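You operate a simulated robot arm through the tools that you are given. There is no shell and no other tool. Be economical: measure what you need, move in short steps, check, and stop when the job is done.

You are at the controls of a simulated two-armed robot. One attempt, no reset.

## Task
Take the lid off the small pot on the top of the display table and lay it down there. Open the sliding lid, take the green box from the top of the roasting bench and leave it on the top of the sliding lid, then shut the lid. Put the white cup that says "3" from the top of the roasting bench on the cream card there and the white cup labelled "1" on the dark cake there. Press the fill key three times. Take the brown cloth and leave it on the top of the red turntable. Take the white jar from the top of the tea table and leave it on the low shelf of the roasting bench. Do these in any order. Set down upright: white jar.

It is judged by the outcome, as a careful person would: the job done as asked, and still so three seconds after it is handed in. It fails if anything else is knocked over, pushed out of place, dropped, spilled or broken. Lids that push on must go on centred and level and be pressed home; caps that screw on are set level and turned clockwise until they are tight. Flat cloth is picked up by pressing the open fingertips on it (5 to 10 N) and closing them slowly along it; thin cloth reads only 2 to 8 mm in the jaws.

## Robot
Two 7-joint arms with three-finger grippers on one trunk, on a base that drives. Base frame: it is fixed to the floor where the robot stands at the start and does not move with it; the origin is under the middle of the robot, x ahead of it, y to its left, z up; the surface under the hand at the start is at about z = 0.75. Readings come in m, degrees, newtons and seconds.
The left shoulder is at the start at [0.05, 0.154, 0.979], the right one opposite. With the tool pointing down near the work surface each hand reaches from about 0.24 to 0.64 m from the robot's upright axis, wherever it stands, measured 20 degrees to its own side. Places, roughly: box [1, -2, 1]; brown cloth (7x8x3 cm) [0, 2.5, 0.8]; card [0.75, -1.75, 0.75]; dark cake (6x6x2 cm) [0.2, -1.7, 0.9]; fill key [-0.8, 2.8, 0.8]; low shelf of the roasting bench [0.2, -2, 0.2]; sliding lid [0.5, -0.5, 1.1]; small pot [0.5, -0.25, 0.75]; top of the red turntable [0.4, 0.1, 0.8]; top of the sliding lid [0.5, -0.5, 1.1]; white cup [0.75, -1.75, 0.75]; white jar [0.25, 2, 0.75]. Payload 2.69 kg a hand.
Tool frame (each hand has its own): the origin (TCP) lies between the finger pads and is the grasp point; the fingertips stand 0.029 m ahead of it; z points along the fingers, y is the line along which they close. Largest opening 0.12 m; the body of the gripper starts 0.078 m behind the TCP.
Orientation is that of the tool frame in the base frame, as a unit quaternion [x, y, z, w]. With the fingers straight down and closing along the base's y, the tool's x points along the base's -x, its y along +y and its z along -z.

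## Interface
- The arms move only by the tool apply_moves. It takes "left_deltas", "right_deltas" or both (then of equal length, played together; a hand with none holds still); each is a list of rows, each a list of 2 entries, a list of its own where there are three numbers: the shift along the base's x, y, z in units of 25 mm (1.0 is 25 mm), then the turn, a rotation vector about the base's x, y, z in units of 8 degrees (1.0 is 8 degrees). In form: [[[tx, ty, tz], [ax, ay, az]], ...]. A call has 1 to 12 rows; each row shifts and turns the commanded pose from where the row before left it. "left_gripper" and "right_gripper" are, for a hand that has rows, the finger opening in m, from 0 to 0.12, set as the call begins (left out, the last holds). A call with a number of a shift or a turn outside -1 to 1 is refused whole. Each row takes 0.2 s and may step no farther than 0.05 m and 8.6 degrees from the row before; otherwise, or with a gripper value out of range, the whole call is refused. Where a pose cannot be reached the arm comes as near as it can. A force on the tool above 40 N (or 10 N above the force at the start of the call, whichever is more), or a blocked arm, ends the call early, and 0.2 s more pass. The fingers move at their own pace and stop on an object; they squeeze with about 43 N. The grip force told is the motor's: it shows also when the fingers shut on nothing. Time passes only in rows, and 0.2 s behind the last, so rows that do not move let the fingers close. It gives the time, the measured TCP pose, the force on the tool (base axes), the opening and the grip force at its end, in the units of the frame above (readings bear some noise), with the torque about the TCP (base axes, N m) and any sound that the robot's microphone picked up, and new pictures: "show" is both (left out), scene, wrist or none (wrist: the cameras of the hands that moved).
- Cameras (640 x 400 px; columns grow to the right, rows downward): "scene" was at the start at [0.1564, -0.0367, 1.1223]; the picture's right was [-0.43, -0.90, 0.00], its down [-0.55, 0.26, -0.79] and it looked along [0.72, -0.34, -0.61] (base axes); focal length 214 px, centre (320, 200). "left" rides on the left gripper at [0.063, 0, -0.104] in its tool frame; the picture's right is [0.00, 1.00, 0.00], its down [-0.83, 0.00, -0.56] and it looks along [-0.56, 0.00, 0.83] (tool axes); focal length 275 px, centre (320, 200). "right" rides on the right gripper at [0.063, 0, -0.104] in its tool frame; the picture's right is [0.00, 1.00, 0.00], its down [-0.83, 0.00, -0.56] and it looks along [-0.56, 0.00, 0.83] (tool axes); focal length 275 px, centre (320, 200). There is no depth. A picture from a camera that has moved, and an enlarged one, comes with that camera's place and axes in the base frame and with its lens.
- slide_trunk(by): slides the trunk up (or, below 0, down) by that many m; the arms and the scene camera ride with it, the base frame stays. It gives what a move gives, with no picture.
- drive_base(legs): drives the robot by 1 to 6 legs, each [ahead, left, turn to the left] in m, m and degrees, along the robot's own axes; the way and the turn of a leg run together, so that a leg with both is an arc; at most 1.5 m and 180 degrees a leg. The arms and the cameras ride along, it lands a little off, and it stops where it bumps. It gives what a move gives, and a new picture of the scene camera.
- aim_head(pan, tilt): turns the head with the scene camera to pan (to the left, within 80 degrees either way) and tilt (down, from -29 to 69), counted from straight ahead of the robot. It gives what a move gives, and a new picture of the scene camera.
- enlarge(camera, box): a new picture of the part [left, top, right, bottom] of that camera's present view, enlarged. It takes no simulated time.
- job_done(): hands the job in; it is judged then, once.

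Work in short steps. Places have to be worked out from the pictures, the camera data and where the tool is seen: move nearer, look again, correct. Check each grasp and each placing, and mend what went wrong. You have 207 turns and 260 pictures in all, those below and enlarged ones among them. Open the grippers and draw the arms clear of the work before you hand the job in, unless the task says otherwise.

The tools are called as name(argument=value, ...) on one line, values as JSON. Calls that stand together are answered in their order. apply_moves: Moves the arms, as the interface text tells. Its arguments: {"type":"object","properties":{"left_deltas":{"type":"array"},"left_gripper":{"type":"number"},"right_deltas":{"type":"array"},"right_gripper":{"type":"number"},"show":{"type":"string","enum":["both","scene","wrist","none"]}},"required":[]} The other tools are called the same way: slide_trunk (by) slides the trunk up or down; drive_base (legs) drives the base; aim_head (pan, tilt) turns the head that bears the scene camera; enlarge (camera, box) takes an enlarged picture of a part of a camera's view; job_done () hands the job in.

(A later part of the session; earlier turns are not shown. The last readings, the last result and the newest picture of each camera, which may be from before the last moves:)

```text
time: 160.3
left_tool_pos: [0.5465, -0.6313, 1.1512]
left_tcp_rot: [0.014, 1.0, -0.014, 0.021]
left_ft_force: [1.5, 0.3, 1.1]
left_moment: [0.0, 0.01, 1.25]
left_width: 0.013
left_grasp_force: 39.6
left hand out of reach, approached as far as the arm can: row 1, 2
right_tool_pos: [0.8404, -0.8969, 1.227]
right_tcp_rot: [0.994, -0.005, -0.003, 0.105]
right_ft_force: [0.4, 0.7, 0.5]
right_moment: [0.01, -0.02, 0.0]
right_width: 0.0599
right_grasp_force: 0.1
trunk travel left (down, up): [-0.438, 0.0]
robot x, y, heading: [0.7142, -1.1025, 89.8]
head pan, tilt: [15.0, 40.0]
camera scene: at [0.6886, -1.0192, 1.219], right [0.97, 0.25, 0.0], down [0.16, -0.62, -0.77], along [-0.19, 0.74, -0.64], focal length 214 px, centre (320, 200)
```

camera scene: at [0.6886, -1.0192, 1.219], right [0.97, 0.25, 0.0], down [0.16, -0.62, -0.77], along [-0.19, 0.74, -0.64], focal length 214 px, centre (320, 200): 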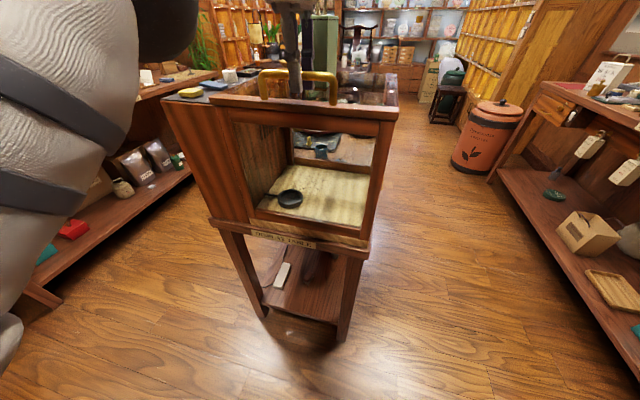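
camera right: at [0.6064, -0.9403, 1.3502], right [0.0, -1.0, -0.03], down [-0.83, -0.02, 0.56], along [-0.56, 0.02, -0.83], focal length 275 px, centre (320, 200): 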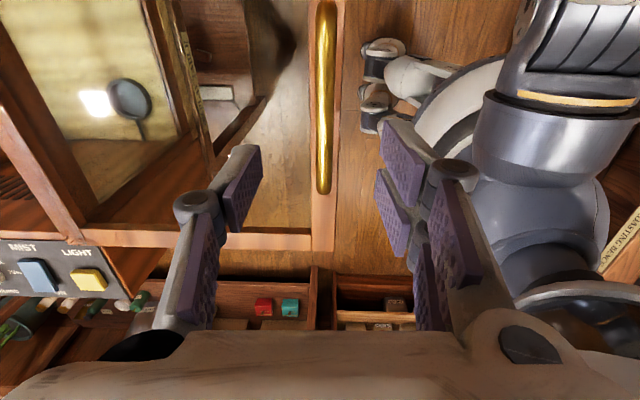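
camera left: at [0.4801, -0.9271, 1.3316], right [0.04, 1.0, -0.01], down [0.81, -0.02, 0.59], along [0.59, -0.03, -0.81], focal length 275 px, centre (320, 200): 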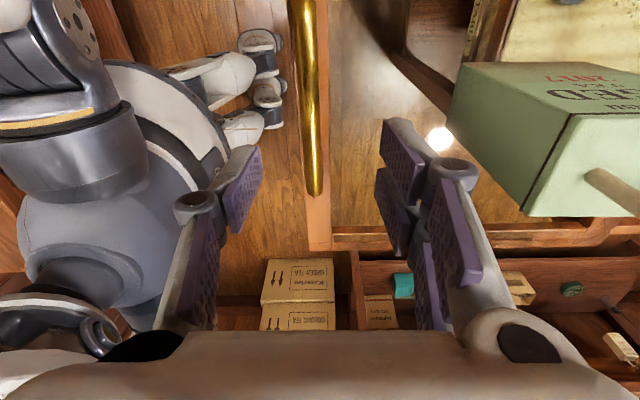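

Shut against its stop (same handle place as at first). I release, rise and withdraw.

apply_moves(left_deltas=[[[0, 0, 0], [0, 0, 0]], [[0, 0, 0], [0, 0, 0]], [[0, 0, 0.7], [0, 0, 0]], [[0, -0.3, 0.8], [0, 0, 0]], [[0, -1, 0.3], [0, 0, 0]], [[0, -1, 0], [0, 0, 0]], [[0, -1, 0], [0, 0, 0]], [[0, -1, 0], [0, 0, 0]], [[0, -1, 0], [0, 0, 0]], [[0, -1, 0], [0, 0, 0]]], left_gripper=0.06, show="both")

```text
time: 162.5
left_tool_pos: [0.5469, -0.7862, 1.1612]
left_tcp_rot: [0.016, 1.0, -0.014, 0.021]
left_ft_force: [-0.9, 0.8, -1.1]
left_moment: [0.03, 0.0, 0.06]
left_width: 0.0609
left_grasp_force: 0.3
left hand out of reach, approached as far as the arm can: row 3, 4
right_tool_pos: [0.8416, -0.8968, 1.2268]
right_tcp_rot: [0.994, -0.005, -0.002, 0.105]
right_ft_force: [-0.7, 0.7, 0.7]
right_moment: [0.0, 0.03, -0.01]
right_width: 0.0603
right_grasp_force: 0.2
trunk travel left (down, up): [-0.438, 0.0]
robot x, y, heading: [0.7084, -1.1042, 89.9]
head pan, tilt: [15.0, 40.0]
camera scene: at [0.6883, -1.0196, 1.219], right [0.97, 0.25, 0.0], down [0.16, -0.62, -0.77], along [-0.19, 0.74, -0.64], focal length 214 px, centre (320, 200)
camera left: at [0.4795, -0.7824, 1.2636], right [0.04, 1.0, -0.03], down [0.81, -0.01, 0.59], along [0.59, -0.04, -0.81], focal length 275 px, centre (320, 200)
```

scene: 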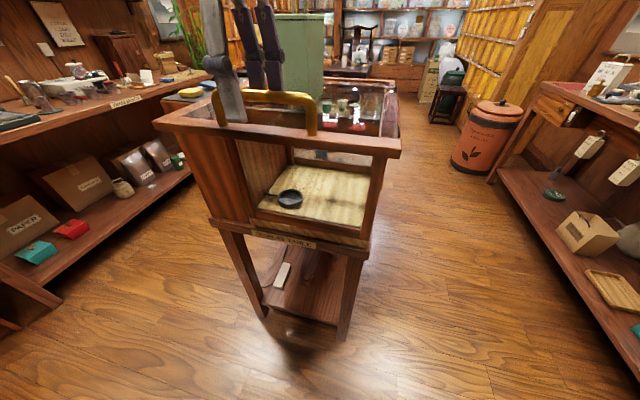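
left: 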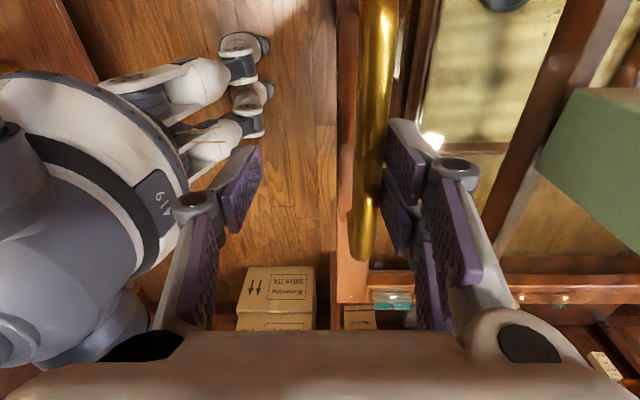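

The rise was out of reach, so the withdrawing fingers dragged the lid open again about 12 cm; the box still stands. I regrip the bar and push it shut by driving forward, staying within lifting reach.

apply_moves(left_deltas=[[[0, 0.5, -0.2], [0, 0, 0]], [[0, 0.65, -0.2], [0, 0, 0]]], show="none")

apply_moves(left_deltas=[[[0, 0, 0], [0, 0, 0]], [[0, 0, 0], [0, 0, 0]], [[0, 0, 0], [0, 0, 0]]], left_gripper=0.0, show="both")

```text
time: 163.1
left_tool_pos: [0.5483, -0.7577, 1.1532]
left_tcp_rot: [0.015, 1.0, -0.014, 0.021]
left_ft_force: [-0.8, -0.5, -0.2]
left_moment: [0.0, 0.0, 0.0]
left_width: 0.0602
left_grasp_force: 0.1
right_tool_pos: [0.8406, -0.8966, 1.2266]
right_tcp_rot: [0.994, -0.005, -0.002, 0.106]
right_ft_force: [0.2, -0.4, 0.0]
right_moment: [0.01, 0.03, 0.02]
right_width: 0.0601
right_grasp_force: 0.0
trunk travel left (down, up): [-0.438, 0.0]
robot x, y, heading: [0.7136, -1.1032, 89.7]
head pan, tilt: [15.0, 40.0]
```

```text
time: 163.9
left_tool_pos: [0.5462, -0.7575, 1.1518]
left_tcp_rot: [0.014, 1.0, -0.013, 0.021]
left_ft_force: [0.4, 1.1, 3.0]
left_moment: [0.0, 0.02, 1.32]
left_width: 0.0133
left_grasp_force: 40.1
right_tool_pos: [0.8412, -0.8967, 1.2265]
right_tcp_rot: [0.994, -0.005, -0.003, 0.105]
right_ft_force: [-0.8, -1.1, -0.3]
right_moment: [0.0, 0.0, 0.01]
right_width: 0.06
right_grasp_force: 0.0
trunk travel left (down, up): [-0.438, 0.0]
robot x, y, heading: [0.7085, -1.1029, 89.9]
head pan, tilt: [15.0, 40.0]
camera scene: at [0.6884, -1.0193, 1.219], right [0.97, 0.25, 0.0], down [0.16, -0.62, -0.77], along [-0.19, 0.74, -0.64], focal length 214 px, centre (320, 200)
camera left: at [0.4801, -0.7536, 1.2535], right [0.03, 1.0, -0.03], down [0.81, -0.01, 0.59], along [0.59, -0.04, -0.81], focal length 275 px, centre (320, 200)
```

scene: 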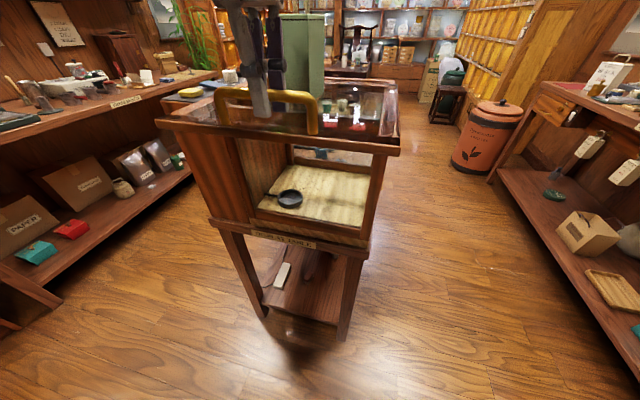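
left: 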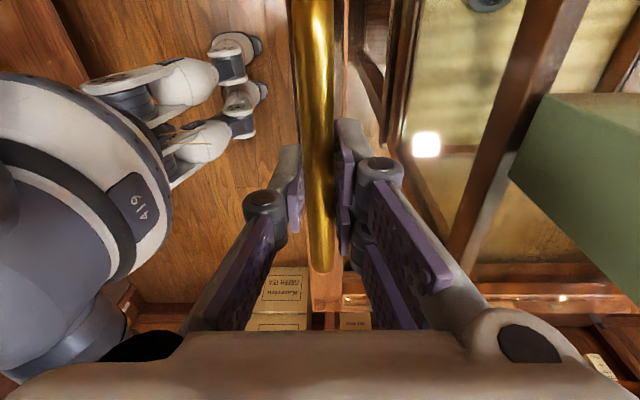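

drive_base(legs=[[0.03, 0, 0], [0.03, 0, 0], [0.03, 0, 0], [0.02, 0, 0]])

apply_moves(left_deltas=[[[0, 0.15, 0], [0, 0, 0]], [[0, 0.15, 0], [0, 0, 0]], [[0, 0.15, 0], [0, 0, 0]], [[0, 0.15, 0], [0, 0, 0]], [[0, 0.15, 0], [0, 0, 0]]], show="scene")

```text
time: 166.0
left_tool_pos: [0.5475, -0.6475, 1.1527]
left_tcp_rot: [0.015, 1.0, -0.014, 0.021]
left_ft_force: [-5.3, -2.0, 8.9]
left_moment: [-0.06, -0.11, 1.22]
left_width: 0.0133
left_grasp_force: 39.9
right_tool_pos: [0.8414, -0.7855, 1.2271]
right_tcp_rot: [0.994, -0.005, -0.003, 0.105]
right_ft_force: [0.1, -0.2, 0.2]
right_moment: [-0.02, 0.01, 0.01]
right_width: 0.0603
right_grasp_force: 0.0
trunk travel left (down, up): [-0.438, 0.0]
robot x, y, heading: [0.7092, -0.9895, 89.3]
head pan, tilt: [15.0, 40.0]
camera scene: at [0.6884, -0.9087, 1.219], right [0.97, 0.25, 0.0], down [0.16, -0.62, -0.77], along [-0.19, 0.74, -0.64], focal length 214 px, centre (320, 200)
```

scene: 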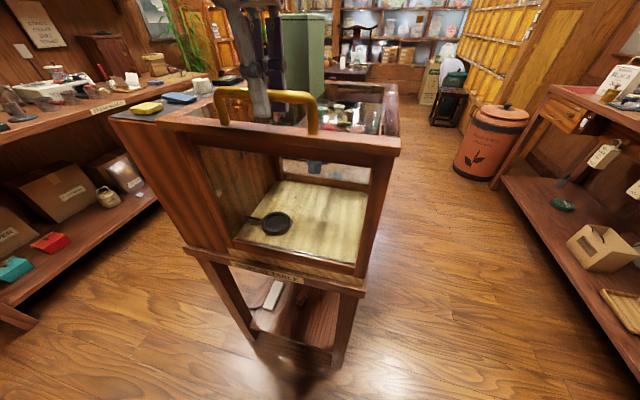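

```text
time: 167.2
left_tool_pos: [0.547, -0.6308, 1.1519]
left_tcp_rot: [0.017, 0.999, -0.017, 0.022]
left_ft_force: [0.8, -15.4, -8.6]
left_moment: [0.03, -0.53, 1.13]
left_width: 0.0134
left_grasp_force: 39.8
right_tool_pos: [0.8408, -0.7874, 1.2266]
right_tcp_rot: [0.995, -0.005, -0.003, 0.105]
right_ft_force: [0.0, -0.1, 0.2]
right_moment: [-0.05, 0.0, 0.01]
right_width: 0.0599
right_grasp_force: 0.1
trunk travel left (down, up): [-0.438, 0.0]
robot x, y, heading: [0.7075, -0.9936, 89.7]
head pan, tilt: [15.0, 40.0]
camera scene: at [0.6889, -0.9103, 1.219], right [0.97, 0.25, 0.0], down [0.16, -0.62, -0.77], along [-0.19, 0.74, -0.64], focal length 214 px, centre (320, 200)
```

scene: 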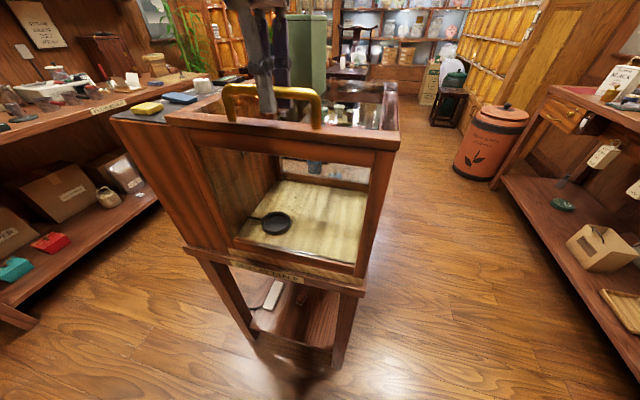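

Shut again. I release and rise only, checking the height before withdrawing.

apply_moves(left_deltas=[[[0, 0, 0], [0, 0, 0]], [[0, 0, 0], [0, 0, 0]], [[0, 0, 0.6], [0, 0, 0]], [[0, 0, 0.8], [0, 0, 0]], [[0, 0, 0.8], [0, 0, 0]]], left_gripper=0.06, show="scene")

```text
time: 168.4
left_tool_pos: [0.5495, -0.6285, 1.2091]
left_tcp_rot: [0.015, 1.0, -0.014, 0.022]
left_ft_force: [0.9, 0.8, -0.7]
left_moment: [-0.02, 0.0, 0.0]
left_width: 0.0598
left_grasp_force: 0.1
right_tool_pos: [0.8414, -0.7856, 1.2265]
right_tcp_rot: [0.994, -0.005, -0.004, 0.105]
right_ft_force: [0.4, 1.0, -0.4]
right_moment: [0.0, -0.03, -0.03]
right_width: 0.0602
right_grasp_force: 0.1
trunk travel left (down, up): [-0.438, 0.0]
robot x, y, heading: [0.7094, -0.992, 89.7]
head pan, tilt: [15.0, 40.0]
camera scene: at [0.6892, -0.9086, 1.219], right [0.97, 0.25, 0.0], down [0.16, -0.62, -0.77], along [-0.19, 0.74, -0.64], focal length 214 px, centre (320, 200)
```

scene: 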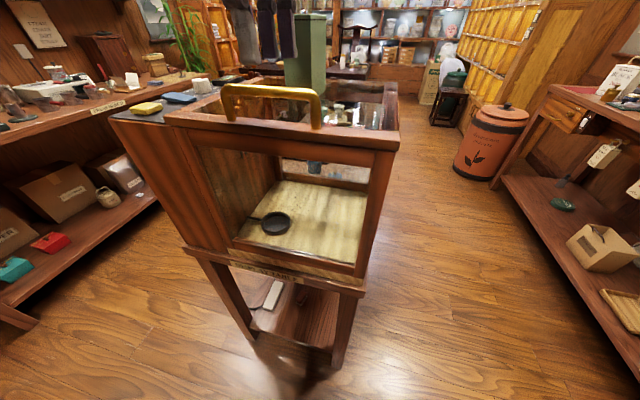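

Tips at 1.18, above the bar. I withdraw toward me and turn the hand back to neutral.

apply_moves(left_deltas=[[[0, -1, 0.2], [0, 0, 0.9]], [[0, -1, 0.2], [0, 0, 0.95]], [[0, -1, 0], [0, 0, 0.95]], [[0, -1, 0], [0, 0, 0.95]], [[0, -0.5, 0], [0, 0, 0.95]], [[0, 0, 0], [0, 0, 0.95]], [[0, 0, 0], [0, 0, 0.95]], [[0, 0, 0], [0, 0, 0.95]], [[0, 0, 0], [0, 0, 0.95]], [[0, 0, 0], [0, 0, 0.95]], [[0, 0, 0], [0, 0, 0.95]], [[0, 0, 0], [0, 0, 0.95]]], show="scene")

enlarge(camera="scene", box=[160, 0, 420, 170])

```text
time: 171.0
left_tool_pos: [0.5472, -0.7407, 1.2168]
left_tcp_rot: [-0.702, 0.712, 0.006, 0.026]
left_ft_force: [-0.1, 0.0, -0.3]
left_moment: [-0.01, -0.02, -0.03]
left_width: 0.0601
left_grasp_force: 0.1
right_tool_pos: [0.8407, -0.7857, 1.2274]
right_tcp_rot: [0.994, -0.006, -0.002, 0.105]
right_ft_force: [-0.3, 0.3, 0.7]
right_moment: [0.0, 0.03, 0.04]
right_width: 0.0601
right_grasp_force: 0.0
trunk travel left (down, up): [-0.438, 0.0]
robot x, y, heading: [0.7086, -0.9941, 89.6]
head pan, tilt: [15.0, 40.0]
camera scene: at [0.689, -0.9086, 1.219], right [0.97, 0.25, 0.0], down [0.16, -0.62, -0.77], along [-0.19, 0.74, -0.64], focal length 214 px, centre (320, 200)
```

scene: 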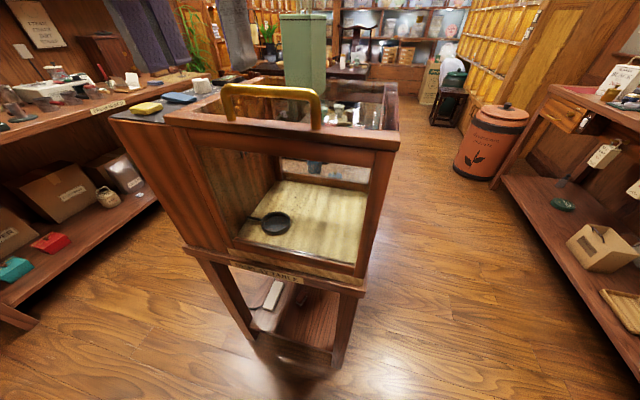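

```text
2.35 times, centred on (290, 85) of scene
camera zoom: at [0.689, -0.9086, 1.219], right [0.97, 0.25, 0.0], down [0.16, -0.62, -0.77], along [-0.19, 0.74, -0.64], focal length 505 px, centre (391, 471)
```

zoom: 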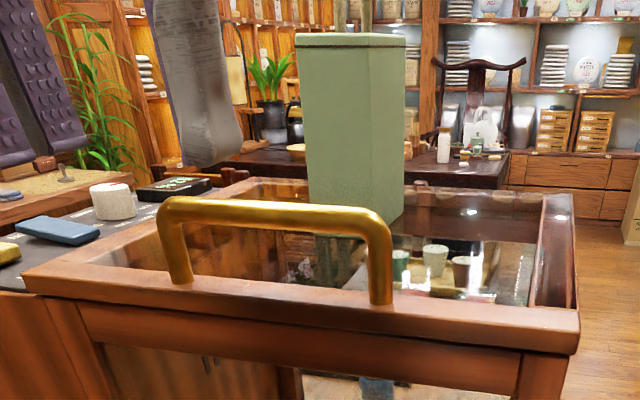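

The box stands on the shut lid. Now back off and turn to the bench for the cups.

drive_base(legs=[[-0.16, 0, 0], [0, 0, 90], [0, 0, 90]])

aim_head(pan=5, tilt=40)

```text
time: 180.0
left_tool_pos: [0.8567, -1.4109, 1.2171]
left_tcp_rot: [0.731, 0.682, -0.026, 0.004]
left_ft_force: [1.1, 0.1, 0.0]
left_moment: [0.01, 0.01, -0.01]
left_width: 0.0599
left_grasp_force: 0.1
right_tool_pos: [0.5653, -1.3497, 1.227]
right_tcp_rot: [0.031, 0.994, 0.105, 0.005]
right_ft_force: [0.1, 0.6, -0.1]
right_moment: [0.0, 0.01, 0.01]
right_width: 0.06
right_grasp_force: 0.1
trunk travel left (down, up): [-0.438, 0.0]
robot x, y, heading: [0.7086, -1.1492, -93.2]
head pan, tilt: [15.0, 40.0]
camera scene: at [0.7268, -1.2347, 1.219], right [-0.98, -0.2, 0.0], down [-0.13, 0.63, -0.77], along [0.15, -0.75, -0.64], focal length 214 px, centre (320, 200)
```

scene: 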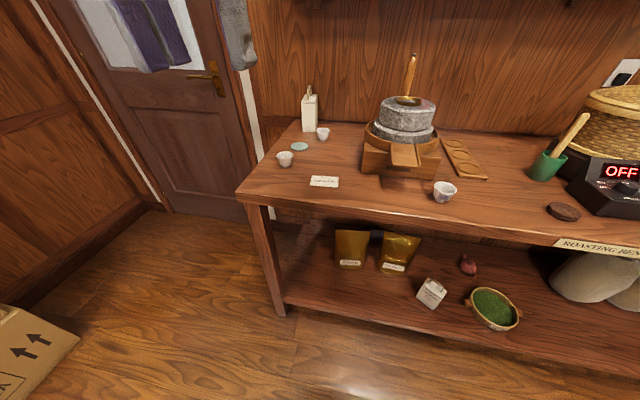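

```text
time: 180.7
left_tool_pos: [0.8561, -1.4103, 1.2162]
left_tcp_rot: [0.731, 0.682, -0.025, 0.004]
left_ft_force: [0.0, -0.1, 0.6]
left_moment: [-0.01, -0.02, -0.02]
left_width: 0.06
left_grasp_force: 0.2
right_tool_pos: [0.5653, -1.3492, 1.227]
right_tcp_rot: [0.031, 0.994, 0.105, 0.006]
right_ft_force: [-0.3, -0.2, 0.0]
right_moment: [0.02, 0.02, -0.03]
right_width: 0.06
right_grasp_force: 0.1
trunk travel left (down, up): [-0.438, 0.0]
robot x, y, heading: [0.7083, -1.1496, -93.3]
head pan, tilt: [5.0, 40.0]
camera scene: at [0.7121, -1.2365, 1.219], right [-1.0, -0.03, 0.0], down [-0.02, 0.64, -0.77], along [0.02, -0.77, -0.64], focal length 214 px, centre (320, 200)
```

scene: 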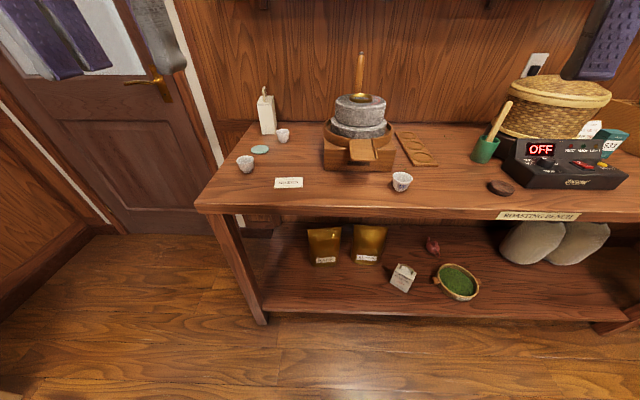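

I face up squarely, drive closer, and bring the right hand back to its neutral attitude above the bench.

drive_base(legs=[[0.17, 0, 3.2]])

apply_moves(right_deltas=[[[0, 0, -0.4], [-0.75, 0, 0]], [[0, 0, -0.4], [-0.75, 0, 0]], [[-0.2, -0.4, -0.4], [0, 0, -0.99]], [[-0.2, -0.4, -0.4], [0, 0, -0.99]], [[-0.2, -0.4, -0.4], [0, 0, -0.99]], [[-0.2, -0.4, -0.4], [0, 0, -0.99]], [[-0.2, -0.4, -0.4], [0, 0, -0.99]], [[-0.2, -0.4, -0.4], [0, 0, -0.99]], [[-0.2, -0.4, -0.4], [0, 0, -0.99]], [[-0.2, -0.4, -0.4], [0, 0, -0.99]], [[-0.2, -0.4, -0.4], [0, 0, -0.99]], [[-0.2, -0.4, -0.4], [0, 0, -0.99]]], right_gripper=0.09, show="both")

```text
time: 182.2
left_tool_pos: [0.8662, -1.5715, 1.2171]
left_tcp_rot: [0.712, 0.702, -0.025, 0.006]
left_ft_force: [0.4, -0.4, 0.1]
left_moment: [0.03, -0.01, 0.02]
left_width: 0.0601
left_grasp_force: 0.1
right_tool_pos: [0.5716, -1.5276, 1.2258]
right_tcp_rot: [0.004, 0.994, 0.106, 0.003]
right_ft_force: [-0.2, 0.3, 0.2]
right_moment: [0.04, -0.02, -0.01]
right_width: 0.0599
right_grasp_force: 0.1
trunk travel left (down, up): [-0.438, 0.0]
robot x, y, heading: [0.7015, -1.3218, -90.2]
head pan, tilt: [5.0, 40.0]
camera scene: at [0.7116, -1.4055, 1.219], right [-1.0, -0.08, 0.0], down [-0.05, 0.64, -0.77], along [0.06, -0.76, -0.64], focal length 214 px, centre (320, 200)
```

scene: 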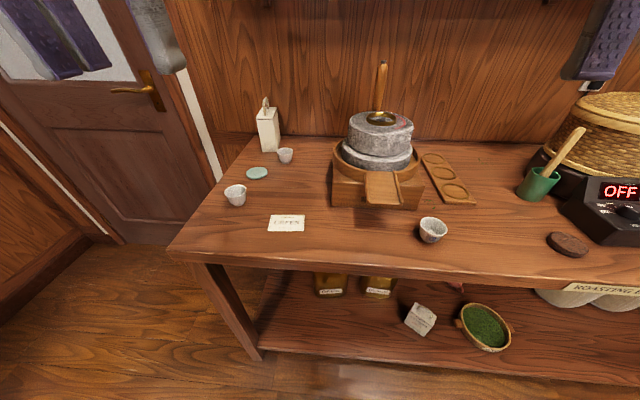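

```text
time: 184.8
left_tool_pos: [0.8651, -1.5707, 1.2164]
left_tcp_rot: [0.712, 0.702, -0.025, 0.005]
left_ft_force: [0.6, -0.7, 0.0]
left_moment: [0.01, 0.02, 0.02]
left_width: 0.0603
left_grasp_force: 0.0
right_tool_pos: [0.5209, -1.6259, 1.106]
right_tcp_rot: [0.642, 0.767, -0.001, 0.002]
right_ft_force: [0.1, 0.0, 0.6]
right_moment: [-0.01, 0.0, -0.01]
right_width: 0.0898
right_grasp_force: 0.1
trunk travel left (down, up): [-0.438, 0.0]
robot x, y, heading: [0.7047, -1.3184, -90.3]
head pan, tilt: [5.0, 40.0]
camera scene: at [0.7116, -1.4053, 1.219], right [-1.0, -0.08, 0.0], down [-0.05, 0.64, -0.77], along [0.06, -0.76, -0.64], focal length 214 px, centre (320, 200)
camera right: at [0.5087, -1.5632, 1.2093], right [0.98, 0.18, 0.0], down [0.15, -0.81, 0.56], along [0.1, -0.55, -0.83], focal length 275 px, centre (320, 200)
```

scene: 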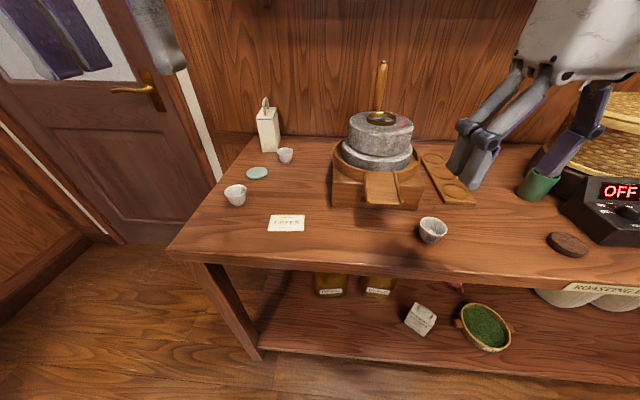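
right: 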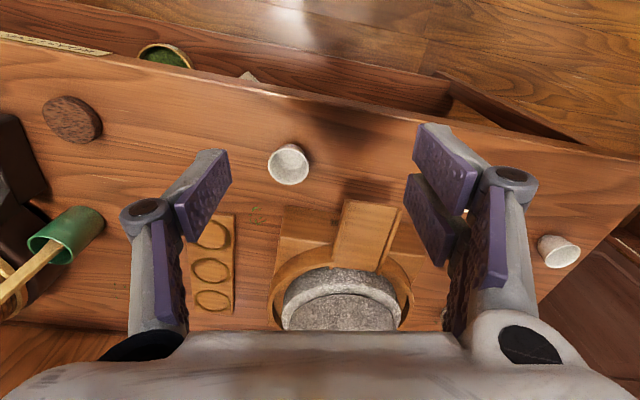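

Cup 3's rim is at about [0.498, -1.729, 0.89]. I go above it, then look again.

apply_moves(right_deltas=[[[-0.15, -0.7, -1], [0, 0, 0]], [[-0.15, -0.7, -1], [0, 0, 0]], [[-0.15, -0.7, -1], [0, 0, 0]], [[-0.15, -0.7, -1], [0, 0, 0]], [[-0.15, -0.7, -1], [0, 0, 0]], [[-0.15, -0.6, -0.8], [0, 0, 0]]], right_gripper=0.085, show="wrist")

```text
time: 186.2
left_tool_pos: [0.8649, -1.5711, 1.216]
left_tcp_rot: [0.712, 0.701, -0.025, 0.005]
left_ft_force: [-0.2, -0.1, 0.6]
left_moment: [-0.01, -0.01, 0.0]
left_width: 0.06
left_grasp_force: 0.0
right_tool_pos: [0.4996, -1.728, 0.9595]
right_tcp_rot: [0.64, 0.769, -0.001, 0.003]
right_ft_force: [-0.1, -0.3, -0.2]
right_moment: [0.03, 0.0, 0.03]
right_width: 0.0849
right_grasp_force: 0.0
trunk travel left (down, up): [-0.438, 0.0]
robot x, y, heading: [0.7014, -1.3213, -90.4]
head pan, tilt: [5.0, 40.0]
camera right: at [0.4861, -1.6661, 1.0626], right [0.98, 0.19, 0.0], down [0.15, -0.81, 0.56], along [0.1, -0.55, -0.83], focal length 275 px, centre (320, 200)
```

right: 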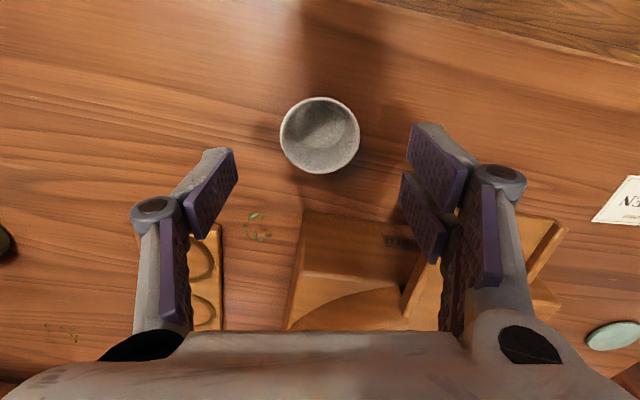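

Aligned. Down to grip height and close.

apply_moves(right_deltas=[[[-0.05, -0.1, -1], [0, 0, 0]], [[0, 0, -1], [0, 0, 0]], [[0, 0, -0.8], [0, 0, 0]], [[0, 0, -0.3], [0, 0, 0]]], show="none")

apply_moves(right_deltas=[[[0, 0, 0], [0, 0, 0]], [[0, 0, 0], [0, 0, 0]], [[0, 0, 0], [0, 0, 0]]], right_gripper=0.035, show="wrist")

```text
time: 187.2
left_tool_pos: [0.8657, -1.5718, 1.2167]
left_tcp_rot: [0.712, 0.702, -0.025, 0.005]
left_ft_force: [0.2, 0.2, 0.0]
left_moment: [0.0, -0.03, -0.02]
left_width: 0.0598
left_grasp_force: 0.1
right_tool_pos: [0.4971, -1.731, 0.8832]
right_tcp_rot: [0.64, 0.768, -0.002, 0.003]
right_ft_force: [-0.1, 0.0, 0.0]
right_moment: [-0.01, -0.01, -0.02]
right_width: 0.0849
right_grasp_force: 0.1
trunk travel left (down, up): [-0.438, 0.0]
robot x, y, heading: [0.7032, -1.3191, -90.5]
head pan, tilt: [5.0, 40.0]
```

```text
time: 187.9
left_tool_pos: [0.8648, -1.5712, 1.2181]
left_tcp_rot: [0.712, 0.702, -0.025, 0.006]
left_ft_force: [0.0, 0.4, 0.1]
left_moment: [-0.02, 0.02, 0.03]
left_width: 0.0599
left_grasp_force: 0.1
right_tool_pos: [0.4959, -1.7313, 0.8844]
right_tcp_rot: [0.641, 0.768, -0.001, 0.003]
right_ft_force: [-0.4, -0.1, 2.6]
right_moment: [0.01, 0.02, 0.01]
right_width: 0.0467
right_grasp_force: 43.0
trunk travel left (down, up): [-0.438, 0.0]
robot x, y, heading: [0.7028, -1.3197, -90.2]
head pan, tilt: [5.0, 40.0]
camera right: at [0.4838, -1.6676, 0.9877], right [0.98, 0.18, 0.0], down [0.15, -0.81, 0.56], along [0.1, -0.55, -0.83], focal length 275 px, centre (320, 200)
```

right: 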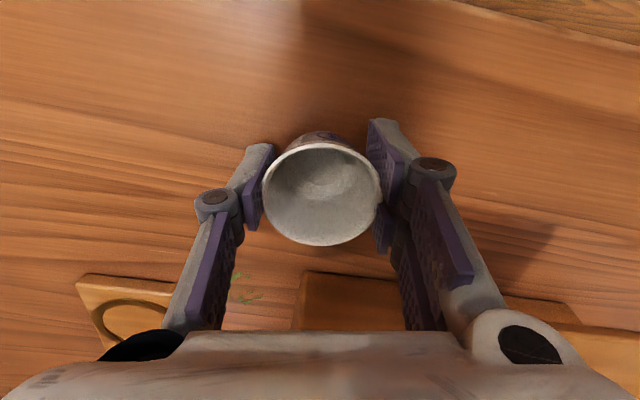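

Held. I lift it, carry it in front of the mill to above the card at [0.82, -1.753], moving the left hand outward.

apply_moves(right_deltas=[[[0, 0, 0.8], [0, 0, 0]], [[0, 0, 1], [0, 0, 0]], [[0, 0, 1], [0, 0, 0]], [[0.6, 0, 0], [0, 0, 0]], [[1, 0, 0], [0, 0, 0]], [[1, 0, 0], [0, 0, 0]], [[1, 0, 0], [0, 0, 0]], [[1, 0, 0], [0, 0, 0]], [[1, 0, 0], [0, 0, 0]], [[1, 0, 0], [0, 0, 0]], [[1, 0, 0], [0, 0, 0]], [[1, 0, 0], [0, 0, 0]]], left_deltas=[[[1, 0, 0], [0, 0, 0]], [[1, 0, 0], [0, 0, 0]], [[1, 0, 0], [0, 0, 0]], [[1, 0, 0], [0, 0, 0]], [[1, 0, 0], [0, 0, 0]], [[0, 0, 0], [0, 0, 0]], [[0, 0, 0], [0, 0, 0]], [[0, 0, 0], [0, 0, 0]], [[0, 0, 0], [0, 0, 0]], [[0, 0, 0], [0, 0, 0]], [[0, 0, 0], [0, 0, 0]], [[0, 0, 0], [0, 0, 0]]], show="none")

apply_moves(right_deltas=[[[1, 0, 0], [0, 0, 0]], [[1, -0.2, 0], [0, 0, 0]], [[1, -0.3, 0], [0, 0, 0]], [[1, -0.4, 0], [0, 0, 0]], [[0.4, 0, 0], [0, 0, 0]]], show="both")

```text
time: 189.3
left_tool_pos: [0.9746, -1.5851, 1.1977]
left_tcp_rot: [0.713, 0.701, -0.026, 0.004]
left_ft_force: [1.1, -0.7, -0.3]
left_moment: [0.0, 0.06, 0.0]
left_width: 0.0602
left_grasp_force: 0.0
left hand out of reach, approached as far as the arm can: row 4, 5
right_tool_pos: [0.5349, -1.7285, 0.954]
right_tcp_rot: [0.645, 0.764, -0.007, -0.005]
right_ft_force: [-12.8, 1.1, 1.5]
right_moment: [-0.03, 0.05, -0.16]
right_width: 0.0481
right_grasp_force: 43.1
trunk travel left (down, up): [-0.438, 0.0]
robot x, y, heading: [0.7007, -1.3191, -90.4]
head pan, tilt: [5.0, 40.0]
stopped in row 6 (right hand): the force on the tool passed its limit at 50 N (the readings are from after the stop); the commanded pose is now the measured one
```

```text
time: 189.6
left_tool_pos: [0.9741, -1.5881, 1.1978]
left_tcp_rot: [0.714, 0.7, -0.025, 0.004]
left_ft_force: [1.5, -0.3, 0.0]
left_moment: [-0.04, 0.06, 0.03]
left_width: 0.0601
left_grasp_force: 0.1
right_tool_pos: [0.5371, -1.7289, 0.9543]
right_tcp_rot: [0.648, 0.762, -0.012, -0.013]
right_ft_force: [-20.2, 1.4, 3.4]
right_moment: [-0.05, 0.1, -0.26]
right_width: 0.0479
right_grasp_force: 43.1
trunk travel left (down, up): [-0.438, 0.0]
robot x, y, heading: [0.7017, -1.3151, -90.3]
head pan, tilt: [5.0, 40.0]
stopped in row 1 (right hand): the force on the tool passed its limit at 56 N (the readings are from after the stop); the commanded pose is now the measured one
camera scene: at [0.7106, -1.4048, 1.219], right [-1.0, -0.08, 0.0], down [-0.05, 0.64, -0.77], along [0.06, -0.76, -0.64], focal length 214 px, centre (320, 200)
camera right: at [0.5284, -1.6662, 1.0584], right [0.99, 0.16, -0.04], down [0.16, -0.82, 0.55], along [0.06, -0.55, -0.83], focal length 275 px, centre (320, 200)
```

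scene: 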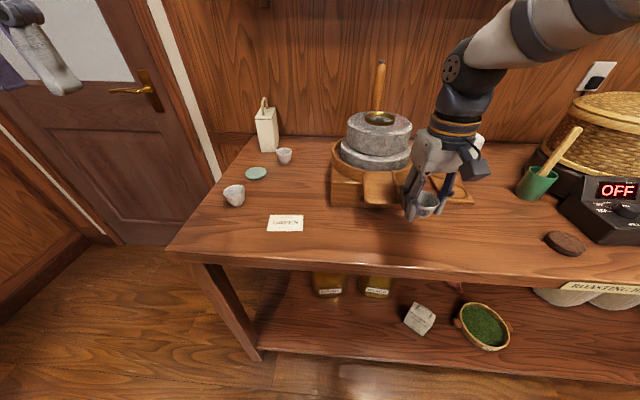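
right: 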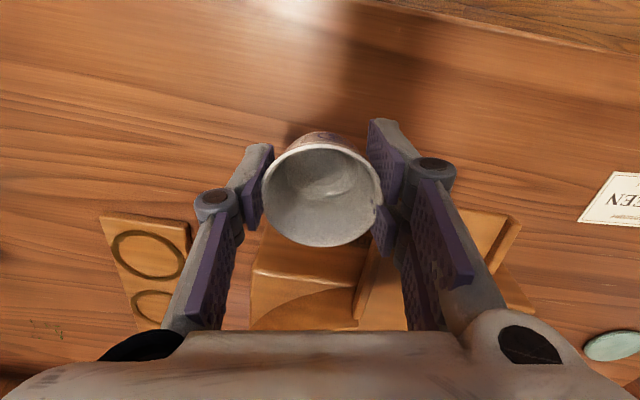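

The outer finger met the mill's chute. I back off, come toward me and up, then pass well clear.

apply_moves(right_deltas=[[[-0.6, 0, 0], [0, 0, 0]], [[-0.2, 0.6, 0.8], [0, 0, 0]], [[0, 1, 1], [0, 0, 0]], [[0, 1, 1], [0, 0, 0]]], show="both")

```text
time: 190.6
left_tool_pos: [0.973, -1.5858, 1.198]
left_tcp_rot: [0.713, 0.701, -0.025, 0.006]
left_ft_force: [-0.1, -0.2, -0.2]
left_moment: [0.0, -0.07, 0.0]
left_width: 0.0599
left_grasp_force: 0.0
right_tool_pos: [0.5158, -1.6635, 1.024]
right_tcp_rot: [0.647, 0.762, -0.01, -0.01]
right_ft_force: [-0.9, 0.8, -0.8]
right_moment: [0.03, -0.04, -0.03]
right_width: 0.0477
right_grasp_force: 42.8
trunk travel left (down, up): [-0.438, 0.0]
robot x, y, heading: [0.7046, -1.3187, -90.5]
head pan, tilt: [5.0, 40.0]
camera scene: at [0.7089, -1.4047, 1.2191], right [-1.0, -0.08, 0.0], down [-0.05, 0.64, -0.77], along [0.06, -0.76, -0.64], focal length 214 px, centre (320, 200)
camera right: at [0.508, -1.6016, 1.1296], right [0.99, 0.17, -0.03], down [0.15, -0.82, 0.55], along [0.07, -0.55, -0.83], focal length 275 px, centre (320, 200)
```

scene: 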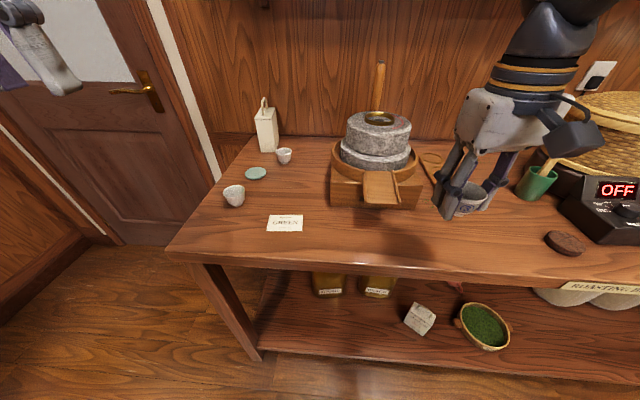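
right: 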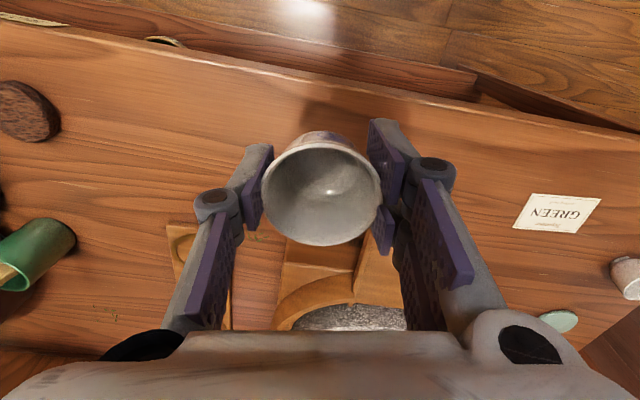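

apply_moves(right_deltas=[[[1, 0, 0], [0, 0, 0]], [[1, 0, 0], [0, 0, 0]], [[1, 0, 0], [0, 0, 0]], [[1, 0, 0], [0, 0, 0]], [[1, 0, 0], [0, 0, 0]], [[1, 0, 0], [0, 0, 0]], [[1, 0, 0], [0, 0, 0]], [[1, 0, 0], [0, 0, 0]], [[1, 0, 0], [0, 0, 0]], [[1, -0.5, 0], [0, 0, 0]], [[1, -1, -0.3], [0, 0, 0]], [[1, -1, -0.5], [0, 0, 0]]], show="both")

```text
time: 193.2
left_tool_pos: [0.975, -1.5876, 1.1959]
left_tcp_rot: [0.714, 0.7, -0.024, 0.004]
left_ft_force: [0.4, 0.0, -0.8]
left_moment: [0.01, 0.04, -0.03]
left_width: 0.0601
left_grasp_force: 0.1
right_tool_pos: [0.8188, -1.7234, 1.0068]
right_tcp_rot: [0.64, 0.768, -0.01, -0.012]
right_ft_force: [0.6, -0.6, -0.8]
right_moment: [0.04, 0.03, 0.01]
right_width: 0.0465
right_grasp_force: 43.0
right hand out of reach, approached as far as the arm can: row 12
trunk travel left (down, up): [-0.438, 0.0]
robot x, y, heading: [0.7008, -1.3178, -90.4]
head pan, tilt: [5.0, 40.0]
camera scene: at [0.7115, -1.406, 1.2188], right [-1.0, -0.08, 0.0], down [-0.05, 0.64, -0.77], along [0.06, -0.76, -0.64], focal length 214 px, centre (320, 200)
camera right: at [0.8083, -1.6607, 1.1106], right [0.98, 0.18, -0.03], down [0.17, -0.82, 0.55], along [0.08, -0.55, -0.83], focal length 275 px, centre (320, 200)
```

scene: 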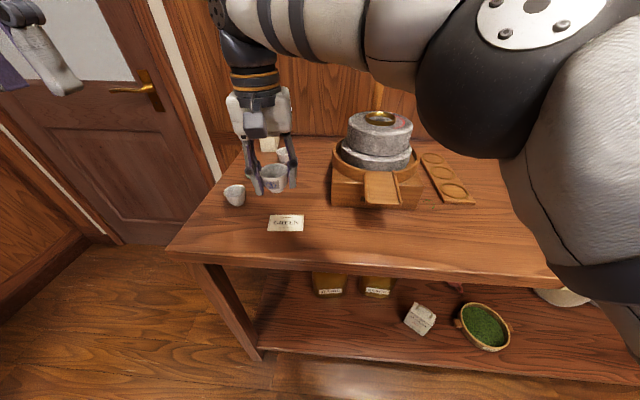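
right: 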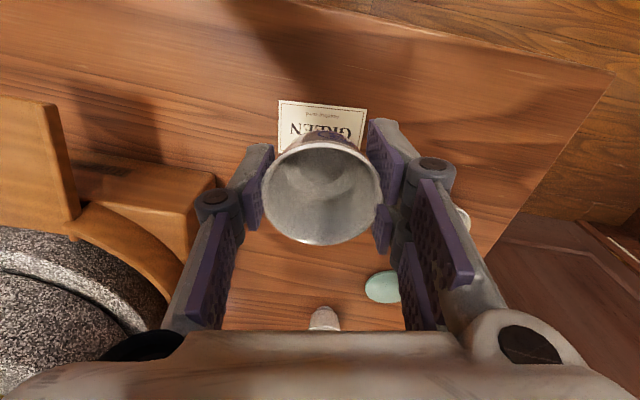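

Card centre ≈ [0.819, -1.752]. I lower the cup onto it.

apply_moves(right_deltas=[[[0, -0.6, -0.6], [0, 0, 0]], [[0, -0.57, -1], [0, 0, 0]], [[0, 0, -1], [0, 0, 0]], [[0, 0, -1], [0, 0, 0]], [[0, 0, -0.7], [0, 0, 0]]], show="wrist")

```text
time: 194.4
left_tool_pos: [0.9753, -1.5866, 1.1963]
left_tcp_rot: [0.713, 0.7, -0.025, 0.003]
left_ft_force: [0.5, 0.2, -0.3]
left_moment: [0.01, 0.01, 0.0]
left_width: 0.06
left_grasp_force: 0.1
right_tool_pos: [0.8057, -1.7566, 0.8998]
right_tcp_rot: [0.646, 0.763, -0.011, -0.01]
right_ft_force: [-0.2, 0.2, -0.2]
right_moment: [0.01, -0.02, -0.02]
right_width: 0.0465
right_grasp_force: 42.8
right hand out of reach, approached as far as the arm can: row 1, 2
trunk travel left (down, up): [-0.438, 0.0]
robot x, y, heading: [0.7031, -1.3188, -90.3]
head pan, tilt: [5.0, 40.0]
camera right: at [0.7969, -1.6939, 1.005], right [0.99, 0.17, -0.03], down [0.16, -0.82, 0.55], along [0.07, -0.55, -0.83], focal length 275 px, centre (320, 200)
```

right: 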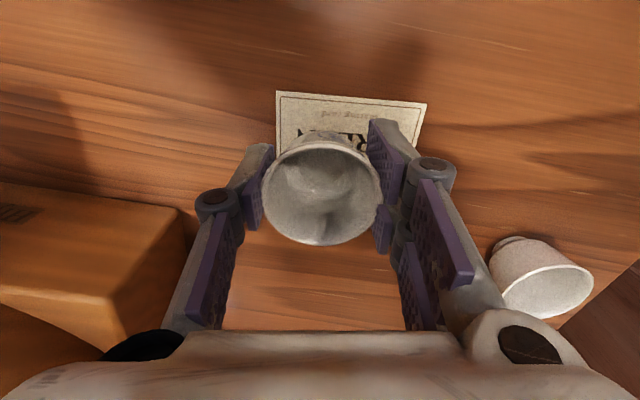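

Card spans x 0.775–0.857, y about -1.727 to -1.783. I shift 1 cm in x and lower to contact.

apply_moves(right_deltas=[[[0.42, 0.1, -0.1], [0, 0, 0]], [[0, 0, -0.3], [0, 0, 0]]], show="none")

apply_moves(right_deltas=[[[0, 0, -0.12], [0, 0, 0]], [[0, 0, 0], [0, 0, 0]]], show="wrist")

```text
time: 195.0
left_tool_pos: [0.976, -1.5872, 1.1977]
left_tcp_rot: [0.713, 0.701, -0.026, 0.004]
left_ft_force: [-0.1, -0.1, 0.5]
left_moment: [0.03, -0.01, -0.02]
left_width: 0.0602
left_grasp_force: 0.0
right_tool_pos: [0.815, -1.7535, 0.8899]
right_tcp_rot: [0.647, 0.763, -0.011, -0.011]
right_ft_force: [0.2, -0.3, -0.9]
right_moment: [0.02, 0.01, 0.01]
right_width: 0.0464
right_grasp_force: 42.6
trunk travel left (down, up): [-0.438, 0.0]
robot x, y, heading: [0.7056, -1.3184, -90.5]
head pan, tilt: [5.0, 40.0]
```

```text
time: 195.6
left_tool_pos: [0.9757, -1.586, 1.1958]
left_tcp_rot: [0.713, 0.701, -0.026, 0.005]
left_ft_force: [0.7, 0.2, -0.8]
left_moment: [0.03, -0.08, 0.01]
left_width: 0.0599
left_grasp_force: 0.0
right_tool_pos: [0.8153, -1.7539, 0.8883]
right_tcp_rot: [0.647, 0.762, -0.01, -0.011]
right_ft_force: [0.1, -0.5, -0.8]
right_moment: [-0.01, 0.0, -0.03]
right_width: 0.0464
right_grasp_force: 42.9
trunk travel left (down, up): [-0.438, 0.0]
robot x, y, heading: [0.7019, -1.3195, -90.4]
head pan, tilt: [5.0, 40.0]
camera right: at [0.8072, -1.6902, 0.992], right [0.99, 0.17, -0.03], down [0.16, -0.82, 0.55], along [0.07, -0.55, -0.83], focal length 275 px, centre (320, 200)
```

right: 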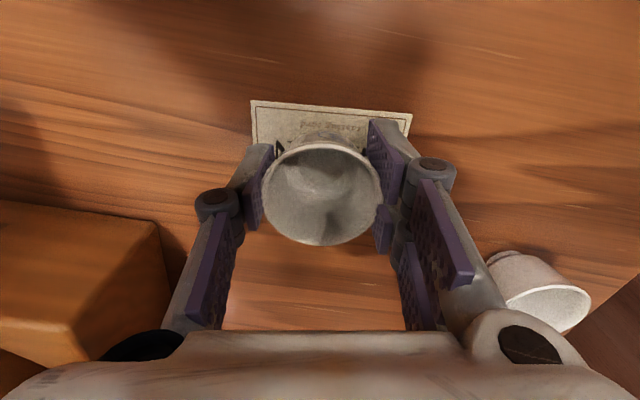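

apply_moves(right_deltas=[[[0, 0, -0.1], [0, 0, 0]]], show="none")

apply_moves(right_deltas=[[[0, 0, -0.1], [0, 0, 0]]], show="none")

```text
time: 196.0
left_tool_pos: [0.9753, -1.5862, 1.198]
left_tcp_rot: [0.713, 0.701, -0.025, 0.005]
left_ft_force: [-0.6, 0.3, 0.5]
left_moment: [-0.01, -0.01, -0.01]
left_width: 0.0601
left_grasp_force: 0.1
right_tool_pos: [0.8156, -1.7524, 0.8841]
right_tcp_rot: [0.646, 0.763, -0.01, -0.011]
right_ft_force: [0.8, -0.6, 1.3]
right_moment: [-0.03, -0.03, 0.03]
right_width: 0.0464
right_grasp_force: 42.5
trunk travel left (down, up): [-0.438, 0.0]
robot x, y, heading: [0.6988, -1.3201, -90.4]
head pan, tilt: [5.0, 40.0]
```

```text
time: 196.4
left_tool_pos: [0.9758, -1.5849, 1.1985]
left_tcp_rot: [0.714, 0.7, -0.027, 0.005]
left_ft_force: [-1.2, 0.0, -0.5]
left_moment: [0.01, -0.01, -0.02]
left_width: 0.0598
left_grasp_force: 0.1
right_tool_pos: [0.8154, -1.7532, 0.8849]
right_tcp_rot: [0.647, 0.763, -0.012, -0.008]
right_ft_force: [0.4, 0.6, 10.6]
right_moment: [-0.08, -0.07, 0.06]
right_width: 0.0467
right_grasp_force: 42.5
trunk travel left (down, up): [-0.438, 0.0]
robot x, y, heading: [0.702, -1.3212, -90.6]
head pan, tilt: [5.0, 40.0]
```

Contact (10 N). Release gently and rise.

apply_moves(right_deltas=[[[0, 0, 0.03], [0, 0, 0]], [[0, 0, 0], [0, 0, 0]]], right_gripper=0.075, show="none")

apply_moves(right_deltas=[[[0, 0, 0.8], [0, 0, 0]], [[0, 0, 1], [0, 0, 0]], [[0, 0.2, 1], [0, 0, 0]], [[0, 0.5, 1], [0, 0, 0]], [[0, 1, 1], [0, 0, 0]]], show="both")

```text
time: 197.0
left_tool_pos: [0.9755, -1.5866, 1.1985]
left_tcp_rot: [0.713, 0.7, -0.025, 0.004]
left_ft_force: [0.2, 0.5, 0.1]
left_moment: [-0.01, 0.0, -0.01]
left_width: 0.0601
left_grasp_force: 0.0
right_tool_pos: [0.8134, -1.7544, 0.8835]
right_tcp_rot: [0.647, 0.762, -0.01, -0.011]
right_ft_force: [-0.5, -0.6, -1.0]
right_moment: [0.0, 0.0, 0.0]
right_width: 0.0753
right_grasp_force: 0.0
trunk travel left (down, up): [-0.438, 0.0]
robot x, y, heading: [0.704, -1.3199, -90.6]
head pan, tilt: [5.0, 40.0]
```

```text
time: 198.2
left_tool_pos: [0.9756, -1.5869, 1.1978]
left_tcp_rot: [0.713, 0.701, -0.026, 0.006]
left_ft_force: [-1.3, 0.5, 0.3]
left_moment: [-0.01, 0.02, 0.01]
left_width: 0.0599
left_grasp_force: 0.1
right_tool_pos: [0.8175, -1.7119, 1.0034]
right_tcp_rot: [0.646, 0.763, -0.01, -0.01]
right_ft_force: [0.2, 0.0, 0.1]
right_moment: [-0.02, 0.02, 0.01]
right_width: 0.0747
right_grasp_force: 0.0
trunk travel left (down, up): [-0.438, 0.0]
robot x, y, heading: [0.7016, -1.3177, -90.4]
head pan, tilt: [5.0, 40.0]
camera scene: at [0.7108, -1.4042, 1.2192], right [-1.0, -0.08, 0.0], down [-0.05, 0.64, -0.77], along [0.06, -0.76, -0.64], focal length 214 px, centre (320, 200)
camera right: at [0.8085, -1.6486, 1.1072], right [0.99, 0.17, -0.03], down [0.16, -0.82, 0.55], along [0.07, -0.55, -0.83], focal length 275 px, centre (320, 200)
```

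scene: 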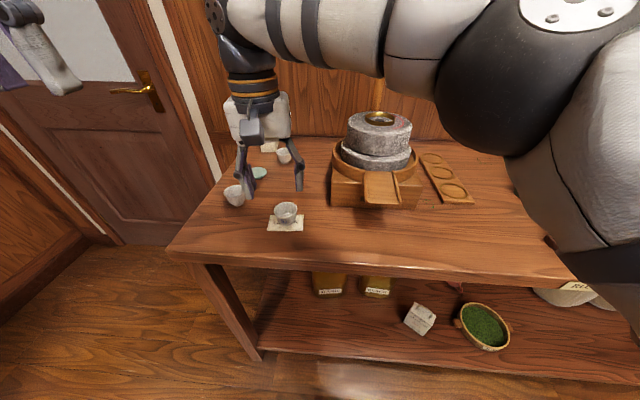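
right: 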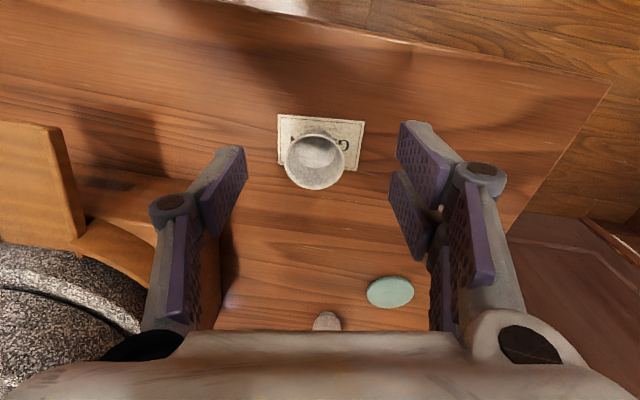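

enlarge(camera="scene", box=[215, 135, 325, 245])

```text
3.64 times, centred on (270, 190) of scene
camera zoom: at [0.7108, -1.4042, 1.2192], right [-1.0, -0.08, 0.0], down [-0.05, 0.64, -0.77], along [0.06, -0.76, -0.64], focal length 780 px, centre (502, 236)
```

zoom: 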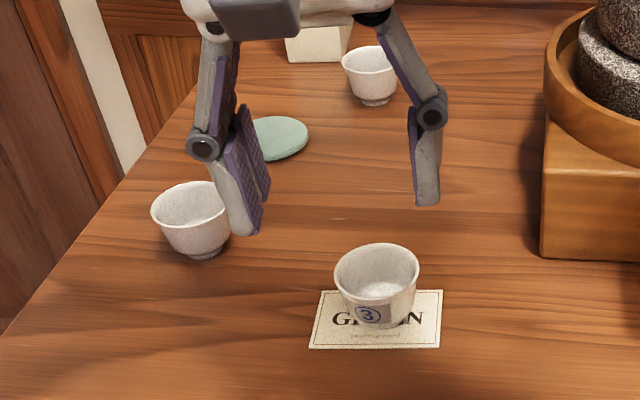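

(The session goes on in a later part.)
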